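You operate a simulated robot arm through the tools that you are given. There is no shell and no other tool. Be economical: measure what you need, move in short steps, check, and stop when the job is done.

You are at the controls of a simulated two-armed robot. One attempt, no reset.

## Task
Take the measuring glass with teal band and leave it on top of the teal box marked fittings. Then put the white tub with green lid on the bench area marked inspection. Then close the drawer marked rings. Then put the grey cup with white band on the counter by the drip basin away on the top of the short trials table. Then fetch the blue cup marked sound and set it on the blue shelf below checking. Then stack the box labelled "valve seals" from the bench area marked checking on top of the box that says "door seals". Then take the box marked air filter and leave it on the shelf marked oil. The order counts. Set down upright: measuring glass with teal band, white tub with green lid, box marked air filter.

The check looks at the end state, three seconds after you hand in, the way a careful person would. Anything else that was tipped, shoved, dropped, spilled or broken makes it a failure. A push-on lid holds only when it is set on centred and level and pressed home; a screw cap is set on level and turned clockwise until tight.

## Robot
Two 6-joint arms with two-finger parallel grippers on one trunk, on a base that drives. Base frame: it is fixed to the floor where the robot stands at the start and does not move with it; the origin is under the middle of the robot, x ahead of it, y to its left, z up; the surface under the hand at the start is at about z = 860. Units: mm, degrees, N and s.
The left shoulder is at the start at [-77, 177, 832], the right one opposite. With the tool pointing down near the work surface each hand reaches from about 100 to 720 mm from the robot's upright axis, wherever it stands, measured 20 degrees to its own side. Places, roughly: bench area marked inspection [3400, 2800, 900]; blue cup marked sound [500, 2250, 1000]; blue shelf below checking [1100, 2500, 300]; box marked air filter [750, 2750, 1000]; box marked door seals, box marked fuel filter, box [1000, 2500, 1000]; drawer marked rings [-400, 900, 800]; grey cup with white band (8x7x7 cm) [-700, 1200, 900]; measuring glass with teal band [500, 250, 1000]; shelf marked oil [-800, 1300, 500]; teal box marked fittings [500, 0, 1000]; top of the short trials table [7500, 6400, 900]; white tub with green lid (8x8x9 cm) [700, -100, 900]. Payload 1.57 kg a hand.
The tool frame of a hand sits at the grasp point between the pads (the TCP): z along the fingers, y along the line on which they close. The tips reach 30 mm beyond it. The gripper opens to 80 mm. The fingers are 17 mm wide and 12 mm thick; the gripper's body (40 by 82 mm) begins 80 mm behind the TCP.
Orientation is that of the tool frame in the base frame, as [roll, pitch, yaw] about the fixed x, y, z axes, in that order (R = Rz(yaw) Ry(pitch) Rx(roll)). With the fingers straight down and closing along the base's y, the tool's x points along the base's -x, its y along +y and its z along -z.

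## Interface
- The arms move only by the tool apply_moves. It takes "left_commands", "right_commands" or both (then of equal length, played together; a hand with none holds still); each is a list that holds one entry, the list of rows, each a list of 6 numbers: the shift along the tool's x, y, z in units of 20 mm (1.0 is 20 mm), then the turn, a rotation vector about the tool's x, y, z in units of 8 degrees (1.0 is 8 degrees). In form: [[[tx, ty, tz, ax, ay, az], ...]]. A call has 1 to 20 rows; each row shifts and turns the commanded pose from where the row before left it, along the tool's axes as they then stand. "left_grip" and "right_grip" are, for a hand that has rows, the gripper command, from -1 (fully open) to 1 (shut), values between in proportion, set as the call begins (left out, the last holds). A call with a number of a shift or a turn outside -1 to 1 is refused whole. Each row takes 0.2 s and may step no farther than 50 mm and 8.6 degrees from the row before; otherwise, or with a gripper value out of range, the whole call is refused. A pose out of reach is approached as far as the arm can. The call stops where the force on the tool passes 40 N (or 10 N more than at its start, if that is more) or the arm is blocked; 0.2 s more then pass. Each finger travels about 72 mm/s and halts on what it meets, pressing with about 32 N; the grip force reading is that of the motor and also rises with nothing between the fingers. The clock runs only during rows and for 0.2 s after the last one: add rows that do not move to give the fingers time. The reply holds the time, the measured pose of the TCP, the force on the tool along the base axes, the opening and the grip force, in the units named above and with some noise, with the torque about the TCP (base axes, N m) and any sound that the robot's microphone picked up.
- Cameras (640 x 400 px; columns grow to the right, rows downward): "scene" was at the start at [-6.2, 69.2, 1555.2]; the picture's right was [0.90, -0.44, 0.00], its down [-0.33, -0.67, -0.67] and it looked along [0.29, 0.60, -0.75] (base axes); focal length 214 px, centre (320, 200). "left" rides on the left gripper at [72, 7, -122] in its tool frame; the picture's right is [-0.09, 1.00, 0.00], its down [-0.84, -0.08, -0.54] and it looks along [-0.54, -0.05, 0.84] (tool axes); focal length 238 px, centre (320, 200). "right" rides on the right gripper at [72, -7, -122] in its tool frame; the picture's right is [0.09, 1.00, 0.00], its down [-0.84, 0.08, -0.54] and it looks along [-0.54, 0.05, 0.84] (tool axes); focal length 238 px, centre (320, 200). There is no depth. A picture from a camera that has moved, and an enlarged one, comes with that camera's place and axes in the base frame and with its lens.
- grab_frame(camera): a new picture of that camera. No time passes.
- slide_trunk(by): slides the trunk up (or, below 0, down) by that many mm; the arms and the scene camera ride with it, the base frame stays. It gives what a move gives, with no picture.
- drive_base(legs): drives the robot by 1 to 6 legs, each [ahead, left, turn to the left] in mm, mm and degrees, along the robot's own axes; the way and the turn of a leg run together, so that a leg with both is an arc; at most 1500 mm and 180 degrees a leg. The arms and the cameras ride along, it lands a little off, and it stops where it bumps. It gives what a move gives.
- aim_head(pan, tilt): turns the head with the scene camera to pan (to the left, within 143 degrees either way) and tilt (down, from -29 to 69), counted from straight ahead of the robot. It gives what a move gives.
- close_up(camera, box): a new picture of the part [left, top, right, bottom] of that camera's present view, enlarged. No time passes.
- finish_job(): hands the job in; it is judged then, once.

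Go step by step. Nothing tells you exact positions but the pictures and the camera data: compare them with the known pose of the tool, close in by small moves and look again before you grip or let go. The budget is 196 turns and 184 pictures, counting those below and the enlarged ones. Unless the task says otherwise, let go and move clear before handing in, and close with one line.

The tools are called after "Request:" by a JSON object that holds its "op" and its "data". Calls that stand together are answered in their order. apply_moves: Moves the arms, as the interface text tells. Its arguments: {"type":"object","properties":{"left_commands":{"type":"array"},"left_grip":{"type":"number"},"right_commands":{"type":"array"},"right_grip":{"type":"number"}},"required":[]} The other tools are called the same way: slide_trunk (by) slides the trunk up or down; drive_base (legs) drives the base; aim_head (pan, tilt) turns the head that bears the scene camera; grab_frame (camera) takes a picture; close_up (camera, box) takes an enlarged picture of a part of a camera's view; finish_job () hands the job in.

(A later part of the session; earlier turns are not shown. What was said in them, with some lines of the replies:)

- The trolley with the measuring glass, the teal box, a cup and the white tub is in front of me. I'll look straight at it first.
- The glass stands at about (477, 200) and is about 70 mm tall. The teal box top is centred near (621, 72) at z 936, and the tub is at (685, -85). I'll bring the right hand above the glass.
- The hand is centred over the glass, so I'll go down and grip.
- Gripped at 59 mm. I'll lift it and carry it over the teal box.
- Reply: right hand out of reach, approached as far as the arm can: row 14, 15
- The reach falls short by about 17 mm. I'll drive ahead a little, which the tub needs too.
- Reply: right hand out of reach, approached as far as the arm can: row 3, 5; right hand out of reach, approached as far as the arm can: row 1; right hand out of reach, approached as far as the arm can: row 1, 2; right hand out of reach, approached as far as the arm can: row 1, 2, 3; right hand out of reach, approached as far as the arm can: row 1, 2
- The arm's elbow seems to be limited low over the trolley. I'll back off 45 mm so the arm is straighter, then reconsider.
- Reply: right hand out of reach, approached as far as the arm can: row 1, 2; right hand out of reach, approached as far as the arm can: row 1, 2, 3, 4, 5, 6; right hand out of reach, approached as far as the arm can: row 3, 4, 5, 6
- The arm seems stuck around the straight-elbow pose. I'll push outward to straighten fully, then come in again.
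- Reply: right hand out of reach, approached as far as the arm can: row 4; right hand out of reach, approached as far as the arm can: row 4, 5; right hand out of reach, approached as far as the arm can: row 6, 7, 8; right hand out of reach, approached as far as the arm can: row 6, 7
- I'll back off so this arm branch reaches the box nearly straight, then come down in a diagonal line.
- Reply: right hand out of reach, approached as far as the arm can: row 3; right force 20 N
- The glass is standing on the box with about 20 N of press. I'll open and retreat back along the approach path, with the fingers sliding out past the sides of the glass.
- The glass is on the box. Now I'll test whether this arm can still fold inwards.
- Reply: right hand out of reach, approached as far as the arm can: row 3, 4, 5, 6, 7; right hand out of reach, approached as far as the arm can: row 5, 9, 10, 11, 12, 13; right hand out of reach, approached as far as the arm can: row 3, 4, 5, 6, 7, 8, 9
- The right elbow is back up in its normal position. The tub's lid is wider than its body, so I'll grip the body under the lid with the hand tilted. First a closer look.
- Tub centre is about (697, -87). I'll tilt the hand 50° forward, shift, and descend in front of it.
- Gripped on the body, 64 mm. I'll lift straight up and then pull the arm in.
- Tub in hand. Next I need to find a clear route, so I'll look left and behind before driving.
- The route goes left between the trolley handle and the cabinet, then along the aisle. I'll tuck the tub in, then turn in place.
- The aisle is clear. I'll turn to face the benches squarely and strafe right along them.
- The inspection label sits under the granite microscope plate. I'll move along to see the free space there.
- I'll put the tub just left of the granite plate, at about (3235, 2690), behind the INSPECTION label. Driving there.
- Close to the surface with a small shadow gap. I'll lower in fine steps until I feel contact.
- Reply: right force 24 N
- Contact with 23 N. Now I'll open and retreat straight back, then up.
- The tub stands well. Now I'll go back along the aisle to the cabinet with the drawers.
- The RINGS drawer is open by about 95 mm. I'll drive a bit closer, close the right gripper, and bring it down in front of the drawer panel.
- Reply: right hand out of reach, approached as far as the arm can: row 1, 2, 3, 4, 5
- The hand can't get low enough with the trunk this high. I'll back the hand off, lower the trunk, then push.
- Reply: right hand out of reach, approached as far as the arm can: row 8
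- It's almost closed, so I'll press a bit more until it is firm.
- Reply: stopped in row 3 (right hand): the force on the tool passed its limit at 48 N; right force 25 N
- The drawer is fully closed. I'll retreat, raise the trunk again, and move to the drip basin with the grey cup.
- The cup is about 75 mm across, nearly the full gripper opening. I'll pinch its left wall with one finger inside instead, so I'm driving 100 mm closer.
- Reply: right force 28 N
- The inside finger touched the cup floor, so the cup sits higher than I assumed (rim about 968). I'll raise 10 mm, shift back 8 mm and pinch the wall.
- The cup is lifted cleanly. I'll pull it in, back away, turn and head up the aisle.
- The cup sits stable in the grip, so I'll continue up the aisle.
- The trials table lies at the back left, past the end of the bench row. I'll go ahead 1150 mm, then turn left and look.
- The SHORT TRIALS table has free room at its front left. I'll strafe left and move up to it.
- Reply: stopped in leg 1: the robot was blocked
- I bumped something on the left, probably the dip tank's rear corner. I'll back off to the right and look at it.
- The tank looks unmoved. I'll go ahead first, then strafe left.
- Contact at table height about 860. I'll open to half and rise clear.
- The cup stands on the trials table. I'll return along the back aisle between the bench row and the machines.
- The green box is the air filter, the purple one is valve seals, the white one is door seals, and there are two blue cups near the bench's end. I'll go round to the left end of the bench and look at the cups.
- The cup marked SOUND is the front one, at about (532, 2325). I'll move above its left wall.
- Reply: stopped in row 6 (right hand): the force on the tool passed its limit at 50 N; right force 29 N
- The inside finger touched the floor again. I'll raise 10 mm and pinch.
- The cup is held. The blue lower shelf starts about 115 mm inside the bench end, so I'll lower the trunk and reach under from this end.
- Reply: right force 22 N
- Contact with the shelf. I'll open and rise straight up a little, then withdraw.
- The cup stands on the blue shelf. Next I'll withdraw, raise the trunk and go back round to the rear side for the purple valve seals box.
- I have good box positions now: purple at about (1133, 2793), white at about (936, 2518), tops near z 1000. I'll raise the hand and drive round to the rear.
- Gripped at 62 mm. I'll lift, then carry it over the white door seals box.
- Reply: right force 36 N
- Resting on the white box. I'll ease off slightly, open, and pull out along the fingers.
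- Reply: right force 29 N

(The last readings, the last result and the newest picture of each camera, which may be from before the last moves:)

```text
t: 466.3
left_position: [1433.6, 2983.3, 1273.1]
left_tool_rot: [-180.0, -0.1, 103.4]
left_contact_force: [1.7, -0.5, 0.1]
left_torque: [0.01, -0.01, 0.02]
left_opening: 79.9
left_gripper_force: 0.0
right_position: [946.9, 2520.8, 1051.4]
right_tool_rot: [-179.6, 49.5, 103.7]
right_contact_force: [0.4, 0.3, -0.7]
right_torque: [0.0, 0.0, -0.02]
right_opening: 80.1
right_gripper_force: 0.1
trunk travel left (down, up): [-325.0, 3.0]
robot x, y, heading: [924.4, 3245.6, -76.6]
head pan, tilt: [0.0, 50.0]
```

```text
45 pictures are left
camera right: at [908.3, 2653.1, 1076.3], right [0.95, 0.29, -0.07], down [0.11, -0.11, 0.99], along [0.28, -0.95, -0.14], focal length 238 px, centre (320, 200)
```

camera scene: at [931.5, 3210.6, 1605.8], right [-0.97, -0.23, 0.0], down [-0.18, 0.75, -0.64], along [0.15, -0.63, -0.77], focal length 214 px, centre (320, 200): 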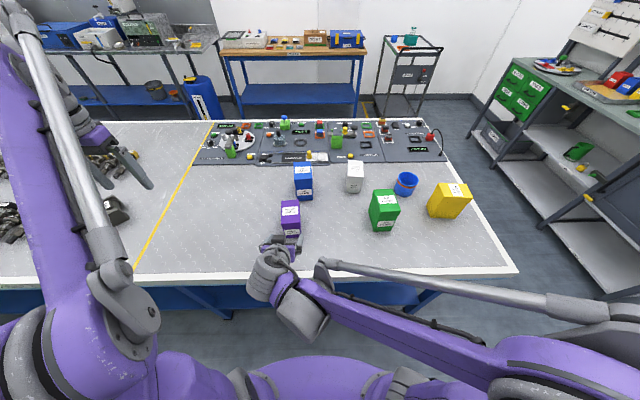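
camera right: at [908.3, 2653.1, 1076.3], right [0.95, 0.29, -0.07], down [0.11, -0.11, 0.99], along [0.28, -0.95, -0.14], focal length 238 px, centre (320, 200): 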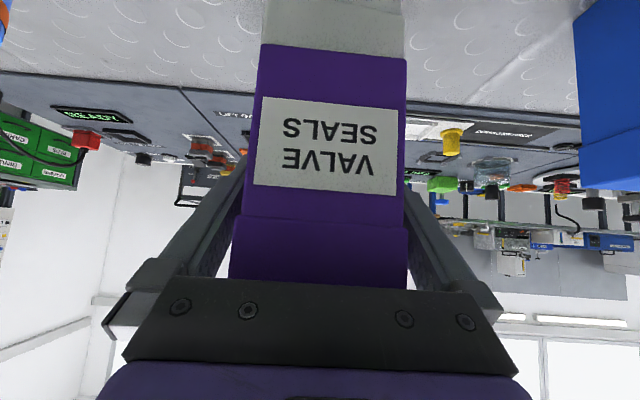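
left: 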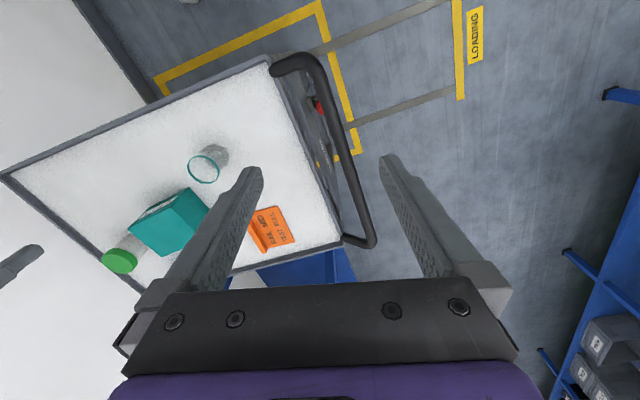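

Request:
{"op": "apply_moves", "data": {"right_commands": [[[0, 0, -0.9, 0, 0, 0], [0, 0, -1, 0, 0, 0], [0, 0, -1, 0, 0, 0], [0, 0, -1, 0, 0, 0], [0, 0, -1, 0, 0, 0], [0, 0, -1, 0, 0, 0], [0, 0, -1, 0, 0, 0], [0, 0, -1, 0, 0, 0]]]}}

Request:
{"op": "close_up", "data": {"camera": "scene", "box": [250, 120, 450, 260]}}

Request:
{"op": "grab_frame", "data": {"camera": "right"}}

```text
t: 468.1
left_position: [1432.8, 2984.4, 1273.3]
left_tool_rot: [180.0, -0.1, 103.5]
left_contact_force: [0.1, 0.5, -0.9]
left_torque: [-0.02, -0.02, 0.02]
left_opening: 80.1
left_gripper_force: 0.1
right_position: [917.8, 2638.6, 1154.5]
right_tool_rot: [-179.7, 49.5, 103.7]
right_contact_force: [-0.1, 1.2, -0.7]
right_torque: [0.0, 0.0, -0.03]
right_opening: 80.0
right_gripper_force: 0.0
trunk travel left (down, up): [-325.0, 3.0]
robot x, y, heading: [919.6, 3248.6, -76.7]
head pan, tilt: [0.0, 50.0]
```

```text
2.86 times, centred on (350, 190) of scene
camera zoom: at [930.9, 3211.5, 1605.8], right [-0.97, -0.23, 0.0], down [-0.18, 0.74, -0.64], along [0.15, -0.63, -0.77], focal length 613 px, centre (234, 229)
```

zoom: 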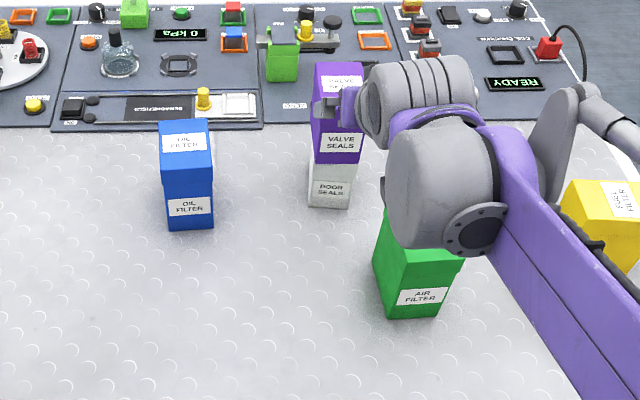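

```text
43 pictures are left
camera right: at [878.9, 2771.0, 1179.9], right [0.95, 0.29, -0.07], down [0.11, -0.11, 0.99], along [0.28, -0.95, -0.14], focal length 238 px, centre (320, 200)
```

right: 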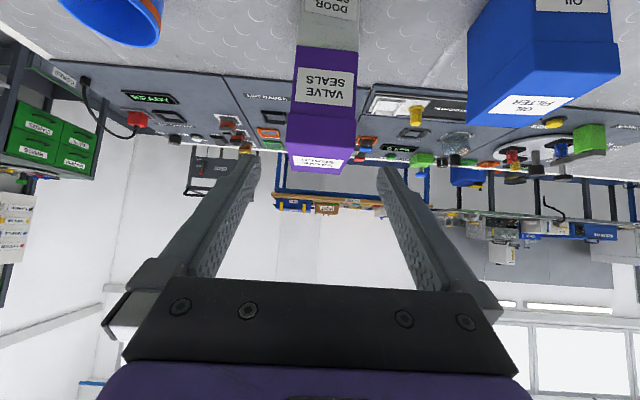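

The stack is good. Now to the green air filter box: I'll back the hand off and line up behind it.

Request:
{"op": "apply_moves", "data": {"right_commands": [[[0.62, -0.4, -0.74, 0, 0, 0], [0.62, -0.4, -0.74, 0, 0, 0], [0.62, -0.4, -0.74, 0, 0, 0], [0.62, -0.4, -0.74, 0, 0, 0], [0.62, -0.4, -0.74, 0, 0, 0], [0.62, -0.4, -0.74, 0, 0, 0], [0.62, -0.4, -0.74, 0, 0, 0], [0.62, -0.4, -0.74, 0, 0, 0], [0.62, -0.4, -0.74, 0, 0, 0], [0.62, -0.4, -0.74, 0, 0, 0], [0.62, -0.4, -0.74, 0, 0, 0], [0.766, 0, 0.643, 0, 0, 0], [0.766, 0, 0.643, 0, 0, 0], [0.766, 0, 0.643, 0, 0, 0], [0.766, 0, 0.643, 0, 0, 0], [0.766, 0, 0.643, 0, 0, 0], [0.766, 0, 0.643, 0, 0, 0]]]}}

Request:
{"op": "grab_frame", "data": {"camera": "right"}}

Request:
{"op": "close_up", "data": {"camera": "scene", "box": [320, 160, 460, 260]}}

```text
t: 471.7
left_position: [1433.3, 2983.3, 1273.7]
left_tool_rot: [-180.0, 0.0, 103.6]
left_contact_force: [-0.4, -0.9, 0.5]
left_torque: [0.01, 0.01, 0.02]
left_opening: 80.3
left_gripper_force: 0.1
right_position: [785.2, 2824.4, 1037.0]
right_tool_rot: [-179.7, 49.5, 103.7]
right_contact_force: [1.1, -0.9, -0.3]
right_torque: [-0.01, 0.0, -0.04]
right_opening: 79.9
right_gripper_force: 0.0
trunk travel left (down, up): [-325.0, 3.0]
robot x, y, heading: [922.8, 3244.2, -76.4]
head pan, tilt: [0.0, 50.0]
```

```text
42 pictures are left
camera right: at [745.3, 2957.4, 1061.6], right [0.95, 0.29, -0.07], down [0.11, -0.11, 0.99], along [0.28, -0.95, -0.14], focal length 238 px, centre (320, 200)
```

right: 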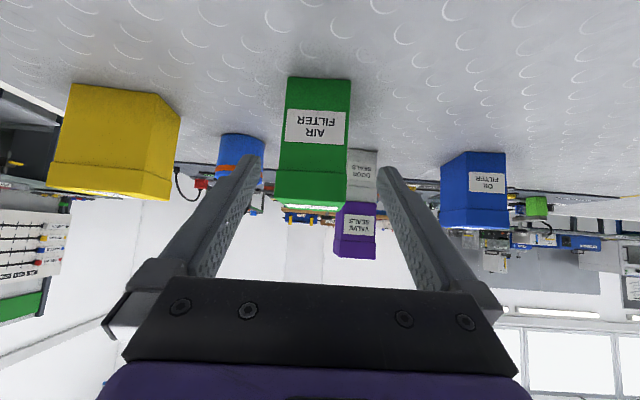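

```text
4.00 times, centred on (390, 210) of scene
camera zoom: at [931.0, 3210.3, 1605.8], right [-0.97, -0.23, 0.0], down [-0.18, 0.75, -0.64], along [0.15, -0.62, -0.77], focal length 858 px, centre (40, 160)
```

zoom: 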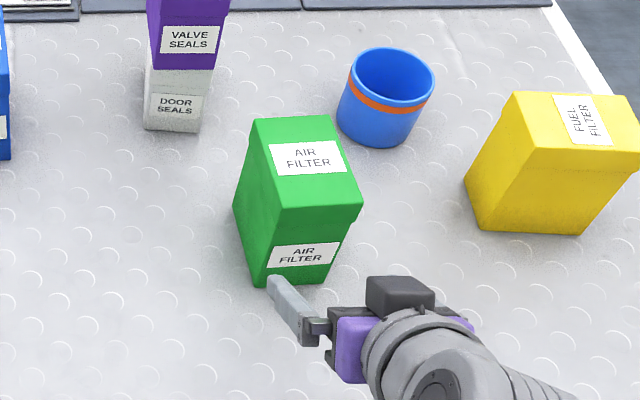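

Request:
{"op": "apply_moves", "data": {"right_commands": [[[0.664, -0.09, 0.557, 0, 0, 0], [0.664, -0.09, 0.557, 0, 0, 0], [0.664, -0.09, 0.557, 0, 0, 0], [-0.643, 0, 0.766, 0, 0, 0], [-0.643, 0, 0.766, 0, 0, 0], [-0.643, 0, 0.766, 0, 0, 0]]]}}

Request:
{"op": "grab_frame", "data": {"camera": "right"}}

```text
t: 473.1
left_position: [1432.7, 2981.9, 1273.9]
left_tool_rot: [-180.0, 0.0, 103.4]
left_contact_force: [0.1, -0.4, -0.1]
left_torque: [0.05, -0.01, 0.01]
left_opening: 80.1
left_gripper_force: 0.0
right_position: [791.9, 2764.2, 983.6]
right_tool_rot: [-179.7, 49.5, 103.7]
right_contact_force: [0.9, -0.4, -0.4]
right_torque: [-0.02, 0.03, -0.01]
right_opening: 80.2
right_gripper_force: 0.1
trunk travel left (down, up): [-325.0, 3.0]
robot x, y, heading: [923.7, 3244.6, -76.6]
head pan, tilt: [0.0, 50.0]
```

```text
40 pictures are left
camera right: at [753.9, 2897.2, 1008.3], right [0.95, 0.29, -0.07], down [0.11, -0.11, 0.99], along [0.28, -0.95, -0.14], focal length 238 px, centre (320, 200)
```

right: 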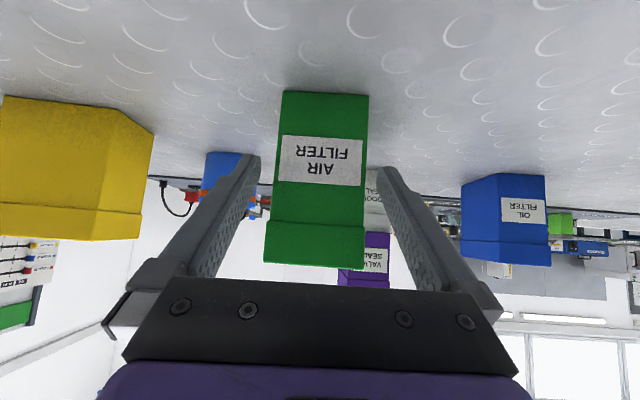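

Request:
{"op": "apply_moves", "data": {"right_commands": [[[-0.61, 0, 0.728, 0, 0, 0], [-0.61, 0, 0.728, 0, 0, 0], [-0.61, 0, 0.728, 0, 0, 0], [-0.61, 0, 0.728, 0, 0, 0]]]}}

Request:
{"op": "apply_moves", "data": {"right_commands": [[[0, 0, 0, 0, 0, 0], [0, 0, 0, 0, 0, 0], [0, 0, 0, 0, 0, 0]]], "right_grip": 1}}

Request:
{"op": "apply_moves", "data": {"right_commands": [[[-0.766, 0, -0.643, 0, 0, 0], [-0.766, 0, -0.643, 0, 0, 0], [-0.766, 0, -0.643, 0, 0, 0], [-0.766, 0, -0.643, 0, 0, 0], [-0.766, 0, -0.643, 0, 0, 0], [-0.766, 0, -0.643, 0, 0, 0], [-0.766, 0, -0.643, 0, 0, 0], [0.643, 0, -0.766, 0, 0, 0], [0.643, 0, -0.766, 0, 0, 0], [0.643, 0, -0.766, 0, 0, 0], [0.643, 0, -0.766, 0, 0, 0]]]}}

Request:
{"op": "grab_frame", "data": {"camera": "scene"}}

Request:
{"op": "grab_frame", "data": {"camera": "right"}}

```text
t: 474.1
left_position: [1432.8, 2982.3, 1274.2]
left_tool_rot: [180.0, 0.0, 103.4]
left_contact_force: [0.7, 0.2, -1.0]
left_torque: [-0.01, 0.01, -0.01]
left_opening: 80.1
left_gripper_force: 0.0
right_position: [810.7, 2688.4, 982.0]
right_tool_rot: [-179.8, 49.6, 103.7]
right_contact_force: [0.4, 0.3, 0.2]
right_torque: [-0.01, 0.01, 0.03]
right_opening: 79.8
right_gripper_force: 0.0
trunk travel left (down, up): [-325.0, 3.0]
robot x, y, heading: [921.7, 3246.7, -76.3]
head pan, tilt: [0.0, 50.0]
```

```text
t: 474.9
left_position: [1433.9, 2983.4, 1273.4]
left_tool_rot: [179.9, 0.0, 103.5]
left_contact_force: [0.3, -0.4, -0.6]
left_torque: [0.0, 0.0, -0.02]
left_opening: 80.1
left_gripper_force: 0.1
right_position: [810.1, 2689.7, 982.0]
right_tool_rot: [-179.7, 49.6, 103.7]
right_contact_force: [1.9, -1.0, 2.5]
right_torque: [-0.01, -0.33, -0.03]
right_opening: 67.9
right_gripper_force: 31.6
trunk travel left (down, up): [-325.0, 3.0]
robot x, y, heading: [921.4, 3244.2, -76.5]
head pan, tilt: [0.0, 50.0]
```

```text
t: 477.3
left_position: [1433.2, 2984.3, 1273.0]
left_tool_rot: [-179.9, 0.1, 103.5]
left_contact_force: [-0.4, 0.4, -0.4]
left_torque: [0.03, -0.04, -0.02]
left_opening: 80.0
left_gripper_force: 0.1
right_position: [792.0, 2769.0, 1124.5]
right_tool_rot: [-179.7, 49.5, 103.7]
right_contact_force: [0.0, 0.2, -2.8]
right_torque: [0.01, -0.02, 0.01]
right_opening: 68.0
right_gripper_force: 32.2
trunk travel left (down, up): [-325.0, 3.0]
robot x, y, heading: [923.6, 3246.3, -76.6]
head pan, tilt: [0.0, 50.0]
```

```text
39 pictures are left
camera scene: at [930.9, 3211.6, 1605.8], right [-0.97, -0.23, 0.0], down [-0.18, 0.74, -0.64], along [0.15, -0.63, -0.77], focal length 214 px, centre (320, 200)
```

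scene: 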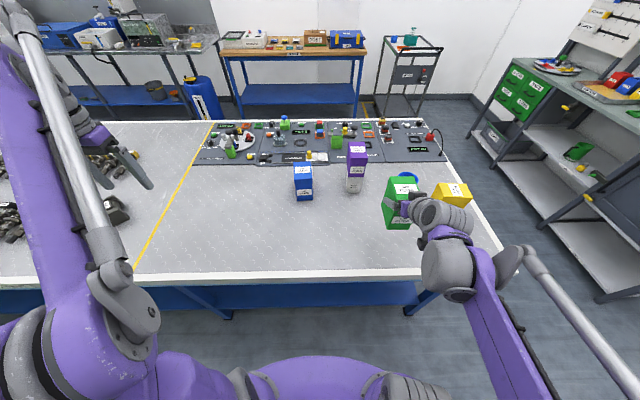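

```text
38 pictures are left
camera right: at [752.9, 2902.6, 1149.2], right [0.95, 0.29, -0.07], down [0.11, -0.11, 0.99], along [0.28, -0.95, -0.14], focal length 238 px, centre (320, 200)
```

right: 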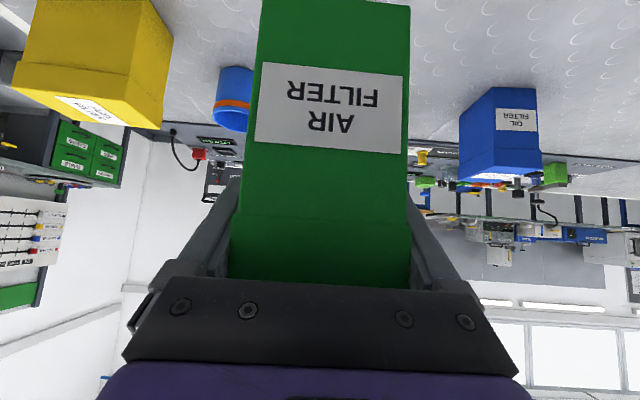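

The air filter is held. Now I'll back off and go around to the stores cabinet for the oil shelf.

Request:
{"op": "drive_base", "data": {"legs": [[-200, 0, 0], [0, -1190, 0], [0, 0, -90], [0, 1000, 0]]}}

Request:
{"op": "aim_head", "data": {"pan": 15, "tilt": 40}}

Request:
{"op": "grab_frame", "data": {"camera": "scene"}}

```text
t: 501.7
left_position: [-334.8, 1693.4, 1273.8]
left_tool_rot: [-179.9, 0.0, 12.7]
left_contact_force: [0.4, -0.2, -0.1]
left_torque: [-0.03, 0.0, 0.01]
left_opening: 79.8
left_gripper_force: 0.1
right_position: [-542.2, 2336.0, 1124.5]
right_tool_rot: [-179.7, 49.5, 12.9]
right_contact_force: [-0.5, -0.2, -2.3]
right_torque: [0.0, -0.01, 0.0]
right_opening: 67.7
right_gripper_force: 32.7
trunk travel left (down, up): [-325.0, 3.0]
robot x, y, heading: [-65.7, 2198.0, -167.1]
head pan, tilt: [0.0, 50.0]
```

```text
t: 502.4
left_position: [-334.7, 1692.2, 1275.1]
left_tool_rot: [-180.0, 0.0, 12.7]
left_contact_force: [0.7, 0.8, 0.3]
left_torque: [-0.01, 0.02, 0.0]
left_opening: 80.0
left_gripper_force: 0.1
right_position: [-541.9, 2336.2, 1123.6]
right_tool_rot: [-179.9, 49.5, 12.8]
right_contact_force: [-1.1, 0.1, -3.1]
right_torque: [-0.03, 0.04, -0.02]
right_opening: 67.7
right_gripper_force: 32.1
trunk travel left (down, up): [-325.0, 3.0]
robot x, y, heading: [-65.1, 2199.7, -167.1]
head pan, tilt: [15.0, 40.0]
```

```text
37 pictures are left
camera scene: at [-99.5, 2167.6, 1619.9], right [-0.46, 0.89, 0.0], down [0.57, 0.3, -0.77], along [-0.68, -0.35, -0.64], focal length 214 px, centre (320, 200)
```

scene: 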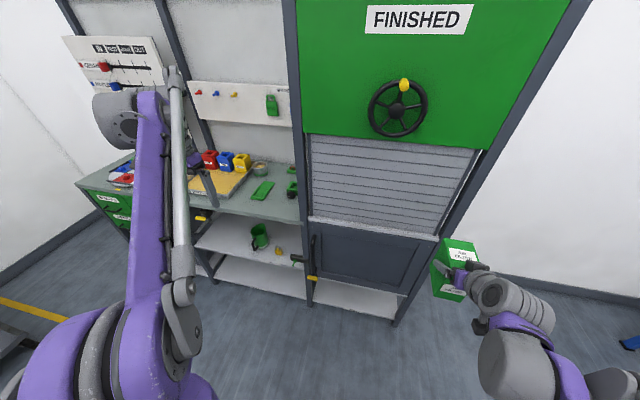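

Request:
{"op": "close_up", "data": {"camera": "scene", "box": [170, 180, 420, 330]}}

```text
2.56 times, centred on (295, 255) of scene
camera zoom: at [-99.5, 2167.6, 1619.9], right [-0.46, 0.89, 0.0], down [0.57, 0.3, -0.77], along [-0.68, -0.35, -0.64], focal length 549 px, centre (384, 59)
```

zoom: 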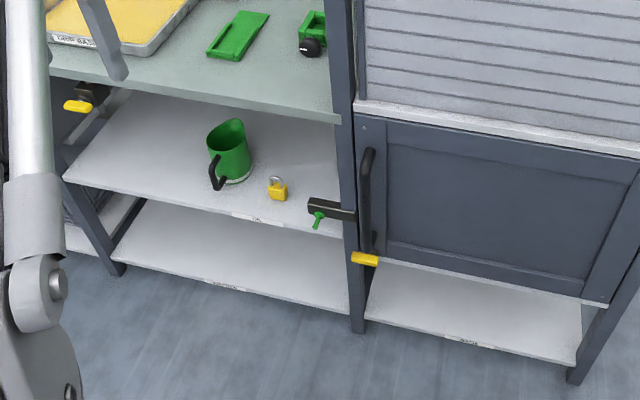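

Request:
{"op": "drive_base", "data": {"legs": [[0, 940, 0.5]]}}

Request:
{"op": "slide_trunk", "data": {"by": -320}}

Request:
{"op": "apply_moves", "data": {"right_commands": [[[0.766, 0, 0.643, 0, 0, 0], [0.766, 0, 0.643, 0, 0, 0], [0.766, 0, 0.643, 0, 0, 0], [0.766, 0, 0.643, 0, 0, 0], [0.766, 0, 0.643, 0, 0, 0], [0.766, 0, 0.643, 0, 0, 0], [0.766, 0, 0.643, 0, 0, 0], [0.766, 0, 0.643, 0, 0, 0]]]}}

Request:
{"op": "aim_head", "data": {"pan": -10, "tilt": 40}}

Request:
{"op": "grab_frame", "data": {"camera": "scene"}}

Request:
{"op": "grab_frame", "data": {"camera": "right"}}

```text
t: 511.3
left_position: [-111.9, 742.7, 1272.7]
left_tool_rot: [180.0, -0.1, 13.2]
left_contact_force: [-0.7, 0.8, 0.8]
left_torque: [-0.03, 0.02, 0.02]
left_opening: 79.9
left_gripper_force: 0.1
right_position: [-324.5, 1384.7, 1124.4]
right_tool_rot: [-179.8, 49.5, 13.4]
right_contact_force: [0.2, -0.5, -2.9]
right_torque: [-0.03, 0.02, 0.02]
right_opening: 67.8
right_gripper_force: 32.2
trunk travel left (down, up): [-325.0, 3.0]
robot x, y, heading: [151.2, 1253.4, -166.8]
head pan, tilt: [15.0, 40.0]
```

```text
t: 514.5
left_position: [-112.0, 741.9, 954.0]
left_tool_rot: [-180.0, 0.0, 13.3]
left_contact_force: [-0.4, 0.6, -0.7]
left_torque: [0.02, 0.0, -0.02]
left_opening: 80.2
left_gripper_force: 0.1
right_position: [-325.0, 1385.6, 802.9]
right_tool_rot: [-179.8, 49.5, 13.4]
right_contact_force: [0.3, -0.2, -2.7]
right_torque: [0.03, -0.02, 0.04]
right_opening: 67.8
right_gripper_force: 32.1
trunk travel left (down, up): [-5.0, 323.0]
robot x, y, heading: [148.9, 1253.7, -166.6]
head pan, tilt: [15.0, 40.0]
```

```text
t: 516.3
left_position: [-112.9, 742.7, 952.6]
left_tool_rot: [-179.9, 0.0, 13.2]
left_contact_force: [0.4, -0.6, -0.1]
left_torque: [0.01, 0.03, 0.0]
left_opening: 80.1
left_gripper_force: 0.1
right_position: [-325.4, 1386.6, 643.7]
right_tool_rot: [-179.8, 49.5, 13.3]
right_contact_force: [-0.6, 0.0, -2.3]
right_torque: [0.0, -0.02, 0.0]
right_opening: 67.9
right_gripper_force: 32.2
trunk travel left (down, up): [-5.0, 323.0]
robot x, y, heading: [152.9, 1253.8, -167.0]
head pan, tilt: [15.0, 40.0]
```

```text
t: 517.2
left_position: [-112.9, 742.7, 953.3]
left_tool_rot: [-180.0, 0.0, 13.2]
left_contact_force: [0.2, -0.3, 0.7]
left_torque: [-0.01, 0.01, -0.04]
left_opening: 80.1
left_gripper_force: 0.0
right_position: [-323.5, 1385.0, 644.7]
right_tool_rot: [-179.7, 49.5, 13.3]
right_contact_force: [-0.4, 0.0, -2.4]
right_torque: [0.02, -0.01, 0.02]
right_opening: 67.8
right_gripper_force: 32.3
trunk travel left (down, up): [-5.0, 323.0]
robot x, y, heading: [149.9, 1254.1, -166.8]
head pan, tilt: [-10.0, 40.0]
```

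```text
35 pictures are left
camera scene: at [57.4, 1243.7, 1292.4], right [-0.06, 1.0, 0.0], down [0.64, 0.04, -0.77], along [-0.76, -0.04, -0.64], focal length 214 px, centre (320, 200)
```

scene: 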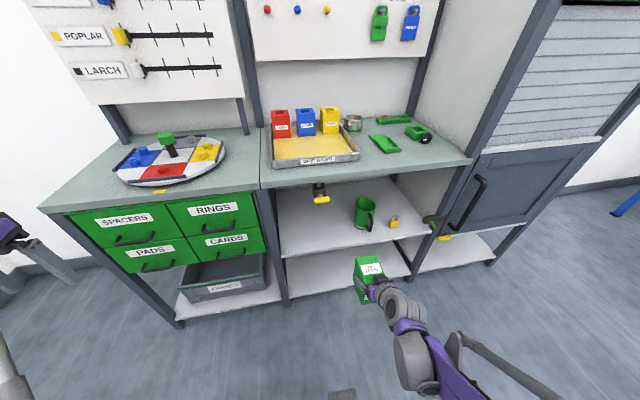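

```text
34 pictures are left
camera right: at [-189.8, 1423.1, 669.4], right [0.29, -0.96, -0.07], down [-0.11, -0.11, 0.99], along [-0.95, -0.28, -0.14], focal length 238 px, centre (320, 200)
```

right: 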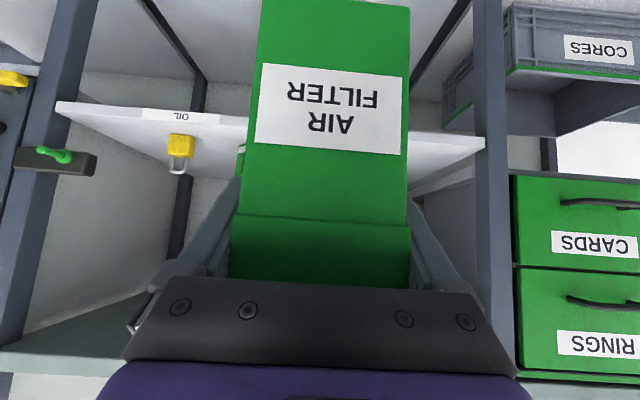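

The OIL shelf is the upper one. There is room between the drain valve and the mug, so I'll drive ahead 170 mm with the box at shelf height.

Request:
{"op": "drive_base", "data": {"legs": [[170, 0, 0]]}}

Request:
{"op": "grab_frame", "data": {"camera": "right"}}

Request:
{"op": "close_up", "data": {"camera": "scene", "box": [250, 160, 450, 320]}}

```text
t: 518.6
left_position: [-271.5, 704.1, 953.0]
left_tool_rot: [179.9, 0.0, 13.3]
left_contact_force: [-0.1, -0.4, -0.3]
left_torque: [-0.03, -0.01, 0.01]
left_opening: 80.0
left_gripper_force: 0.1
right_position: [-484.1, 1347.2, 643.7]
right_tool_rot: [-179.9, 49.4, 13.5]
right_contact_force: [-0.5, 0.7, -2.3]
right_torque: [0.02, 0.0, 0.01]
right_opening: 67.8
right_gripper_force: 31.8
trunk travel left (down, up): [-5.0, 323.0]
robot x, y, heading: [-3.2, 1215.6, -166.5]
head pan, tilt: [-10.0, 40.0]
```

```text
33 pictures are left
camera right: at [-349.4, 1385.1, 669.1], right [0.29, -0.95, -0.07], down [-0.11, -0.11, 0.99], along [-0.95, -0.28, -0.14], focal length 238 px, centre (320, 200)
```

right: 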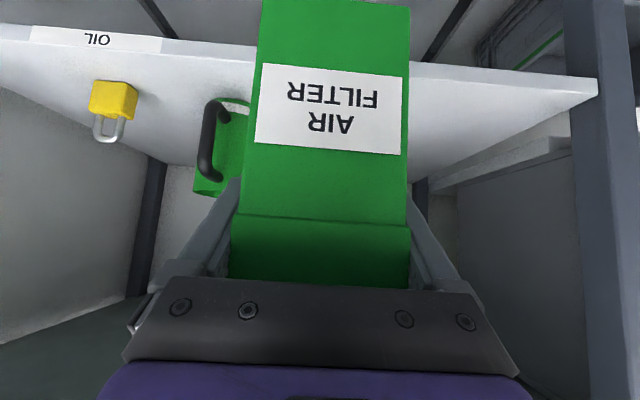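

```text
2.50 times, centred on (350, 240) of scene
camera zoom: at [-102.3, 1206.0, 1292.3], right [-0.06, 1.0, 0.0], down [0.64, 0.04, -0.77], along [-0.76, -0.04, -0.64], focal length 536 px, centre (245, 100)
```

zoom: 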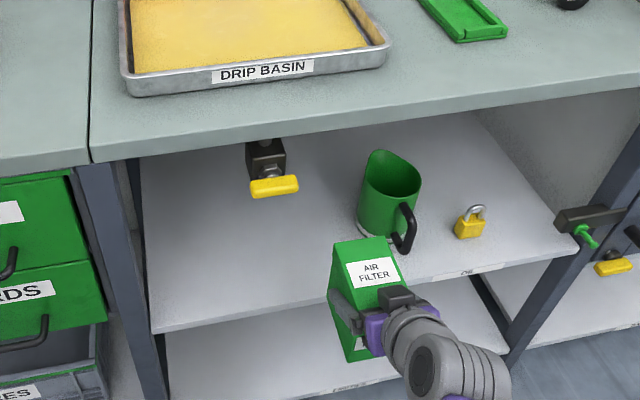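

Request:
{"op": "apply_moves", "data": {"right_commands": [[[0.73, 0.6, 0.61, 0, 0, 0], [0.73, 0.6, 0.61, 0, 0, 0], [-0.643, 0, 0.766, 0, 0, 0], [-0.643, 0, 0.766, 0, 0, 0], [-0.643, 0, 0.766, 0, 0, 0], [-0.643, 0, 0.766, 0, 0, 0]]]}}

Request:
{"op": "grab_frame", "data": {"camera": "right"}}

Request:
{"op": "close_up", "data": {"camera": "scene", "box": [250, 160, 450, 320]}}

```text
t: 520.0
left_position: [-269.7, 704.3, 953.5]
left_tool_rot: [-180.0, 0.0, 13.3]
left_contact_force: [0.4, 0.4, 0.2]
left_torque: [-0.01, 0.0, -0.02]
left_opening: 80.2
left_gripper_force: 0.1
right_position: [-554.7, 1305.7, 605.1]
right_tool_rot: [-179.6, 49.6, 13.5]
right_contact_force: [-0.4, -0.4, -2.4]
right_torque: [-0.02, -0.04, 0.02]
right_opening: 67.7
right_gripper_force: 31.5
trunk travel left (down, up): [-5.0, 323.0]
robot x, y, heading: [-8.2, 1217.0, -166.8]
head pan, tilt: [-10.0, 40.0]
```

```text
31 pictures are left
camera right: at [-421.5, 1342.8, 631.2], right [0.29, -0.95, -0.07], down [-0.11, -0.11, 0.99], along [-0.95, -0.28, -0.14], focal length 238 px, centre (320, 200)
```

right: 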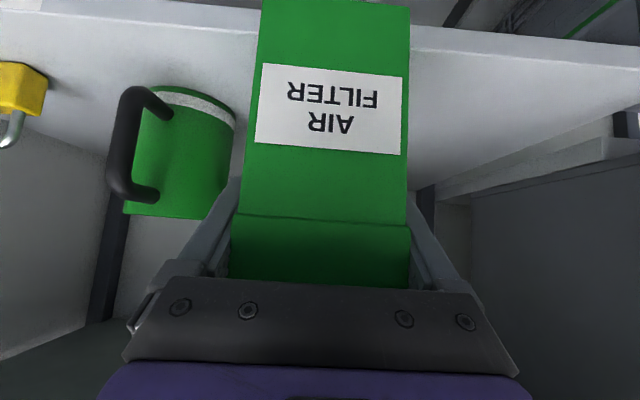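

```text
2.50 times, centred on (350, 240) of scene
camera zoom: at [-102.0, 1206.1, 1292.3], right [-0.06, 1.0, 0.0], down [0.64, 0.04, -0.77], along [-0.76, -0.04, -0.64], focal length 536 px, centre (245, 100)
```

zoom: 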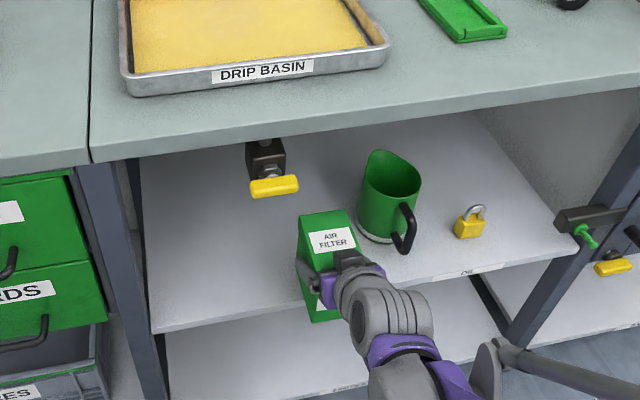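

Request:
{"op": "apply_moves", "data": {"right_commands": [[[-0.643, 0, 0.766, 0, 0, 0], [-0.643, 0, 0.766, 0, 0, 0], [-0.643, 0, 0.766, 0, 0, 0], [0.3, 0, 0.25, 0, 0, 0], [0.2, 0, 0.17, 0, 0, 0]]]}}

Request:
{"op": "grab_frame", "data": {"camera": "right"}}

Request:
{"op": "close_up", "data": {"camera": "scene", "box": [250, 160, 450, 320]}}

```text
t: 521.2
left_position: [-270.4, 705.3, 952.8]
left_tool_rot: [179.9, 0.1, 13.3]
left_contact_force: [0.3, -0.2, -1.1]
left_torque: [0.01, -0.03, 0.0]
left_opening: 79.7
left_gripper_force: 0.1
right_position: [-613.0, 1290.4, 593.4]
right_tool_rot: [-179.7, 49.6, 13.5]
right_contact_force: [-0.3, -0.7, -2.9]
right_torque: [0.02, -0.05, -0.06]
right_opening: 67.8
right_gripper_force: 32.5
trunk travel left (down, up): [-5.0, 323.0]
robot x, y, heading: [-10.3, 1213.9, -166.8]
head pan, tilt: [-10.0, 40.0]
```

```text
29 pictures are left
camera right: at [-478.8, 1328.6, 617.7], right [0.29, -0.95, -0.07], down [-0.11, -0.11, 0.99], along [-0.95, -0.28, -0.14], focal length 238 px, centre (320, 200)
```

right: 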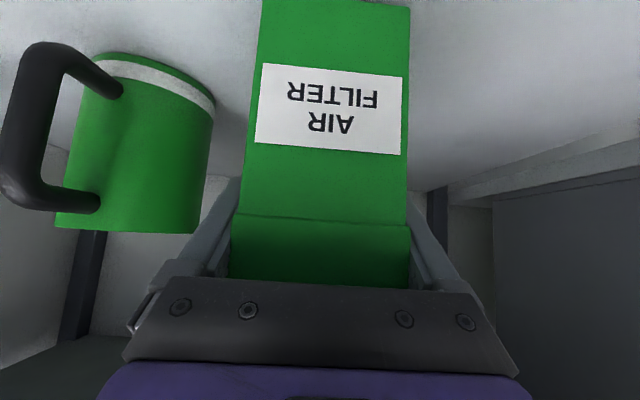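

```text
2.50 times, centred on (350, 240) of scene
camera zoom: at [-101.8, 1206.1, 1292.4], right [-0.06, 1.0, 0.0], down [0.64, 0.04, -0.77], along [-0.76, -0.04, -0.64], focal length 536 px, centre (245, 100)
```

zoom: 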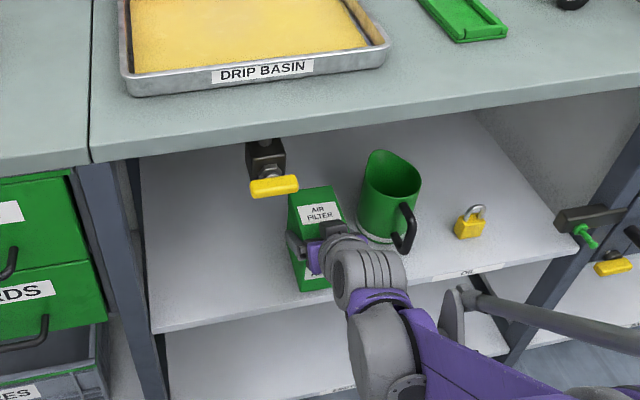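

Request:
{"op": "apply_moves", "data": {"right_commands": [[[0.1, 0, 0.085, 0, 0, 0], [0.1, 0, 0.085, 0, 0, 0], [0.08, 0, 0.065, 0, 0, 0], [0.08, 0, 0.065, 0, 0, 0]]]}}

```text
t: 522.2
left_position: [-270.4, 703.6, 953.8]
left_tool_rot: [-180.0, -0.1, 13.3]
left_contact_force: [-0.3, -0.2, -0.3]
left_torque: [0.01, 0.01, -0.02]
left_opening: 79.8
left_gripper_force: 0.1
right_position: [-612.9, 1291.1, 582.0]
right_tool_rot: [-179.8, 49.4, 13.4]
right_contact_force: [0.2, 0.1, -3.2]
right_torque: [0.02, -0.01, 0.02]
right_opening: 67.8
right_gripper_force: 31.9
trunk travel left (down, up): [-5.0, 323.0]
robot x, y, heading: [-6.8, 1217.4, -166.9]
head pan, tilt: [-10.0, 40.0]
```

Request:
{"op": "apply_moves", "data": {"right_commands": [[[0.08, 0, 0.065, 0, 0, 0], [0.08, 0, 0.065, 0, 0, 0], [0.08, 0, 0.065, 0, 0, 0]]]}}

Request:
{"op": "grab_frame", "data": {"camera": "right"}}

```text
t: 523.0
left_position: [-269.1, 704.7, 954.6]
left_tool_rot: [180.0, 0.1, 13.2]
left_contact_force: [-0.4, 0.5, 0.2]
left_torque: [-0.01, 0.01, 0.05]
left_opening: 79.9
left_gripper_force: 0.2
right_position: [-611.8, 1290.8, 579.0]
right_tool_rot: [-179.6, 49.8, 13.6]
right_contact_force: [-1.3, 3.0, 34.6]
right_torque: [-0.24, -0.26, -0.08]
right_opening: 67.4
right_gripper_force: 31.9
trunk travel left (down, up): [-5.0, 323.0]
robot x, y, heading: [-9.7, 1219.2, -166.6]
head pan, tilt: [-10.0, 40.0]
```

```text
27 pictures are left
camera right: at [-477.9, 1330.0, 602.9], right [0.29, -0.96, -0.07], down [-0.1, -0.11, 0.99], along [-0.95, -0.28, -0.13], focal length 238 px, centre (320, 200)
```

right: 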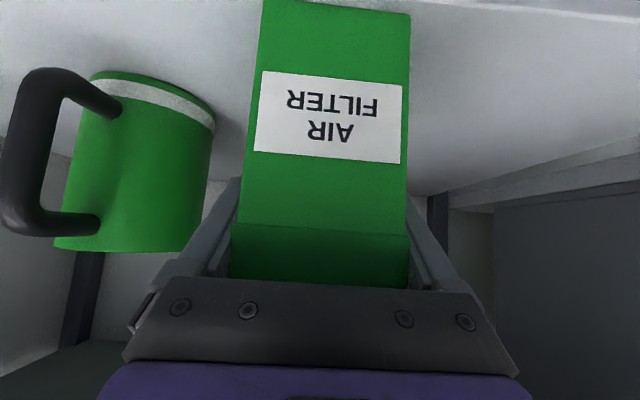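

Contact with the shelf. I'll ease off, open, and back straight out.

Request:
{"op": "apply_moves", "data": {"right_commands": [[[-0.06, 0, -0.05, 0, 0, 0], [0, 0, 0, 0, 0, 0]]]}}

Request:
{"op": "apply_moves", "data": {"right_commands": [[[0, 0, 0, 0, 0, 0], [0, 0, 0, 0, 0, 0], [0, 0, 0, 0, 0, 0]]], "right_grip": -1}}

Request:
{"op": "apply_moves", "data": {"right_commands": [[[0.62, 0, -0.766, 0, 0, 0], [0.62, 0, -0.766, 0, 0, 0], [0.62, 0, -0.766, 0, 0, 0], [0.62, 0, -0.766, 0, 0, 0], [0.62, 0, -0.766, 0, 0, 0], [0.62, 0, -0.766, 0, 0, 0], [0.62, 0, -0.766, 0, 0, 0], [0.62, 0, -0.766, 0, 0, 0], [0.62, 0, -0.766, 0, 0, 0]]]}}

Request:
{"op": "close_up", "data": {"camera": "scene", "box": [250, 160, 450, 320]}}

Request:
{"op": "grab_frame", "data": {"camera": "right"}}

```text
t: 523.6
left_position: [-268.9, 704.8, 953.0]
left_tool_rot: [180.0, 0.1, 13.3]
left_contact_force: [-0.1, 0.0, 0.2]
left_torque: [0.01, 0.0, -0.05]
left_opening: 80.1
left_gripper_force: 0.1
right_position: [-612.0, 1292.5, 578.3]
right_tool_rot: [-179.7, 49.4, 13.6]
right_contact_force: [2.8, 4.9, 13.9]
right_torque: [-0.1, 0.56, -0.16]
right_opening: 67.8
right_gripper_force: 32.1
trunk travel left (down, up): [-5.0, 323.0]
robot x, y, heading: [-12.3, 1212.6, -166.7]
head pan, tilt: [-10.0, 40.0]
```

```text
t: 524.4
left_position: [-270.6, 704.7, 953.9]
left_tool_rot: [-180.0, 0.0, 13.3]
left_contact_force: [-0.1, -0.6, -0.1]
left_torque: [0.0, 0.01, 0.0]
left_opening: 79.8
left_gripper_force: 0.0
right_position: [-612.7, 1292.7, 577.9]
right_tool_rot: [-179.8, 49.5, 13.5]
right_contact_force: [0.2, -0.3, 0.3]
right_torque: [-0.01, -0.02, 0.0]
right_opening: 80.1
right_gripper_force: 0.1
trunk travel left (down, up): [-5.0, 323.0]
robot x, y, heading: [-6.1, 1214.3, -167.0]
head pan, tilt: [-10.0, 40.0]
```

```text
t: 526.4
left_position: [-270.8, 704.5, 954.3]
left_tool_rot: [-180.0, 0.1, 13.3]
left_contact_force: [-0.4, 0.5, 0.3]
left_torque: [0.01, -0.03, 0.0]
left_opening: 80.1
left_gripper_force: 0.0
right_position: [-439.9, 1331.5, 582.5]
right_tool_rot: [-179.6, 49.5, 13.4]
right_contact_force: [-0.1, -0.5, 0.2]
right_torque: [-0.03, 0.0, 0.0]
right_opening: 80.2
right_gripper_force: 0.0
trunk travel left (down, up): [-5.0, 323.0]
robot x, y, heading: [-8.2, 1212.3, -166.7]
head pan, tilt: [-10.0, 40.0]
```

```text
2.50 times, centred on (350, 240) of scene
camera zoom: at [-101.4, 1206.1, 1292.4], right [-0.06, 1.0, 0.0], down [0.64, 0.04, -0.77], along [-0.76, -0.04, -0.64], focal length 536 px, centre (245, 100)
```

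zoom: 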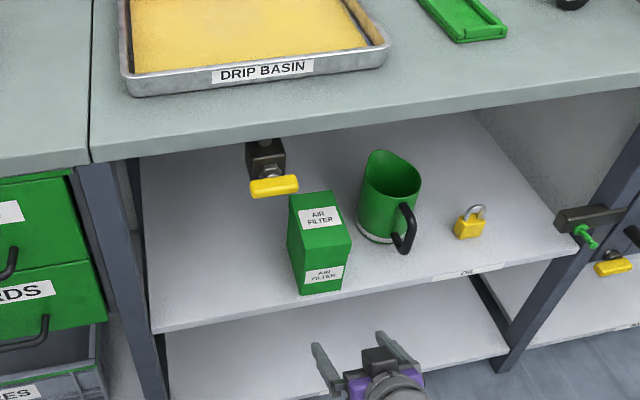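

```text
25 pictures are left
camera right: at [-305.6, 1370.5, 607.7], right [0.29, -0.95, -0.07], down [-0.11, -0.11, 0.99], along [-0.95, -0.28, -0.14], focal length 238 px, centre (320, 200)
```

right: 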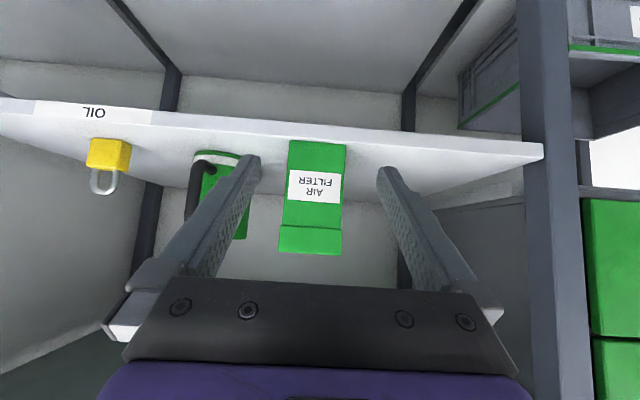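

The air filter stands upright on the OIL shelf. I'll back clear and take one last look at the drawers and the trolley.

Request:
{"op": "drive_base", "data": {"legs": [[-200, 0, 0]]}}

Request:
{"op": "slide_trunk", "data": {"by": 320}}

Request:
{"op": "aim_head", "data": {"pan": 35, "tilt": 40}}

Request:
{"op": "grab_frame", "data": {"camera": "scene"}}

Request:
{"op": "aim_head", "data": {"pan": 125, "tilt": 35}}

Request:
{"op": "grab_frame", "data": {"camera": "scene"}}

```text
t: 528.0
left_position: [-76.1, 750.3, 953.7]
left_tool_rot: [-180.0, 0.1, 13.4]
left_contact_force: [-0.1, -0.1, -0.2]
left_torque: [0.02, 0.03, 0.0]
left_opening: 80.1
left_gripper_force: 0.1
right_position: [-247.5, 1378.2, 582.5]
right_tool_rot: [-179.8, 49.5, 13.6]
right_contact_force: [0.2, 0.4, -0.7]
right_torque: [0.0, -0.03, -0.01]
right_opening: 79.9
right_gripper_force: 0.0
trunk travel left (down, up): [-5.0, 323.0]
robot x, y, heading: [182.7, 1262.0, -166.6]
head pan, tilt: [-10.0, 40.0]
```

```text
t: 531.2
left_position: [-76.1, 749.9, 1273.7]
left_tool_rot: [180.0, -0.1, 13.5]
left_contact_force: [-0.4, -0.4, -0.2]
left_torque: [-0.01, 0.0, 0.01]
left_opening: 80.0
left_gripper_force: 0.0
right_position: [-266.1, 1372.7, 915.5]
right_tool_rot: [-179.7, 51.1, 13.8]
right_contact_force: [-0.9, 0.0, 0.6]
right_torque: [-0.02, 0.02, 0.03]
right_opening: 80.1
right_gripper_force: 0.1
trunk travel left (down, up): [-325.0, 3.0]
robot x, y, heading: [183.2, 1262.9, -166.4]
head pan, tilt: [-10.0, 40.0]
```

```text
t: 532.3
left_position: [-76.3, 750.0, 1273.7]
left_tool_rot: [-179.9, 0.0, 13.5]
left_contact_force: [0.4, 0.8, 0.4]
left_torque: [0.03, 0.02, 0.01]
left_opening: 79.8
left_gripper_force: 0.1
right_position: [-265.4, 1372.8, 914.4]
right_tool_rot: [-179.7, 51.2, 13.7]
right_contact_force: [0.0, -0.6, 0.2]
right_torque: [-0.03, -0.02, -0.02]
right_opening: 80.2
right_gripper_force: 0.0
trunk travel left (down, up): [-325.0, 3.0]
robot x, y, heading: [182.8, 1258.5, -166.3]
head pan, tilt: [35.0, 40.0]
```

```text
24 pictures are left
camera scene: at [170.4, 1205.3, 1620.0], right [-0.75, 0.66, 0.0], down [0.43, 0.48, -0.77], along [-0.51, -0.57, -0.64], focal length 214 px, centre (320, 200)
```

scene: 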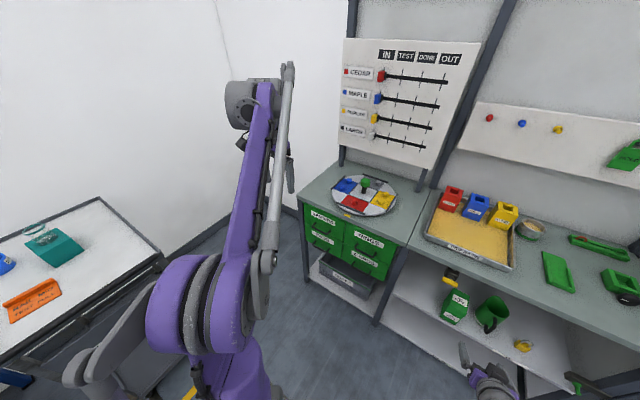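

```text
t: 533.9
left_position: [-76.9, 751.1, 1273.2]
left_tool_rot: [180.0, 0.0, 13.5]
left_contact_force: [0.3, -0.3, 1.2]
left_torque: [0.04, -0.01, -0.01]
left_opening: 80.0
left_gripper_force: 0.0
right_position: [-265.8, 1373.3, 915.3]
right_tool_rot: [-179.7, 51.2, 13.7]
right_contact_force: [0.4, -0.3, 0.3]
right_torque: [0.01, -0.01, -0.01]
right_opening: 80.0
right_gripper_force: 0.0
trunk travel left (down, up): [-325.0, 3.0]
robot x, y, heading: [182.8, 1260.0, -166.7]
head pan, tilt: [125.0, 35.0]
```

```text
23 pictures are left
camera scene: at [292.6, 1210.4, 1627.5], right [-0.66, -0.75, 0.0], down [-0.43, 0.38, -0.82], along [0.61, -0.54, -0.57], focal length 214 px, centre (320, 200)
```

scene: 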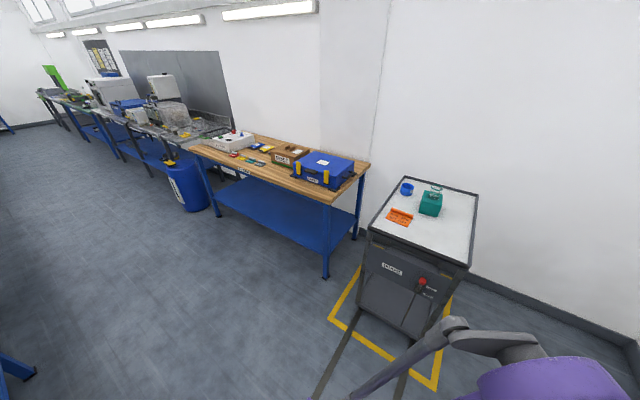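

The glass is on the teal box, the drawers are closed and the air filter is on the OIL shelf. The gripper is empty and clear, so I'm handing in.

Request:
{"op": "finish_job", "data": {}}

```text
The job is handed in.
```

All seven steps are done in order and handed in, but on the way to the trials table the base bumped something, probably the dip tank, which looked unmoved afterwards.
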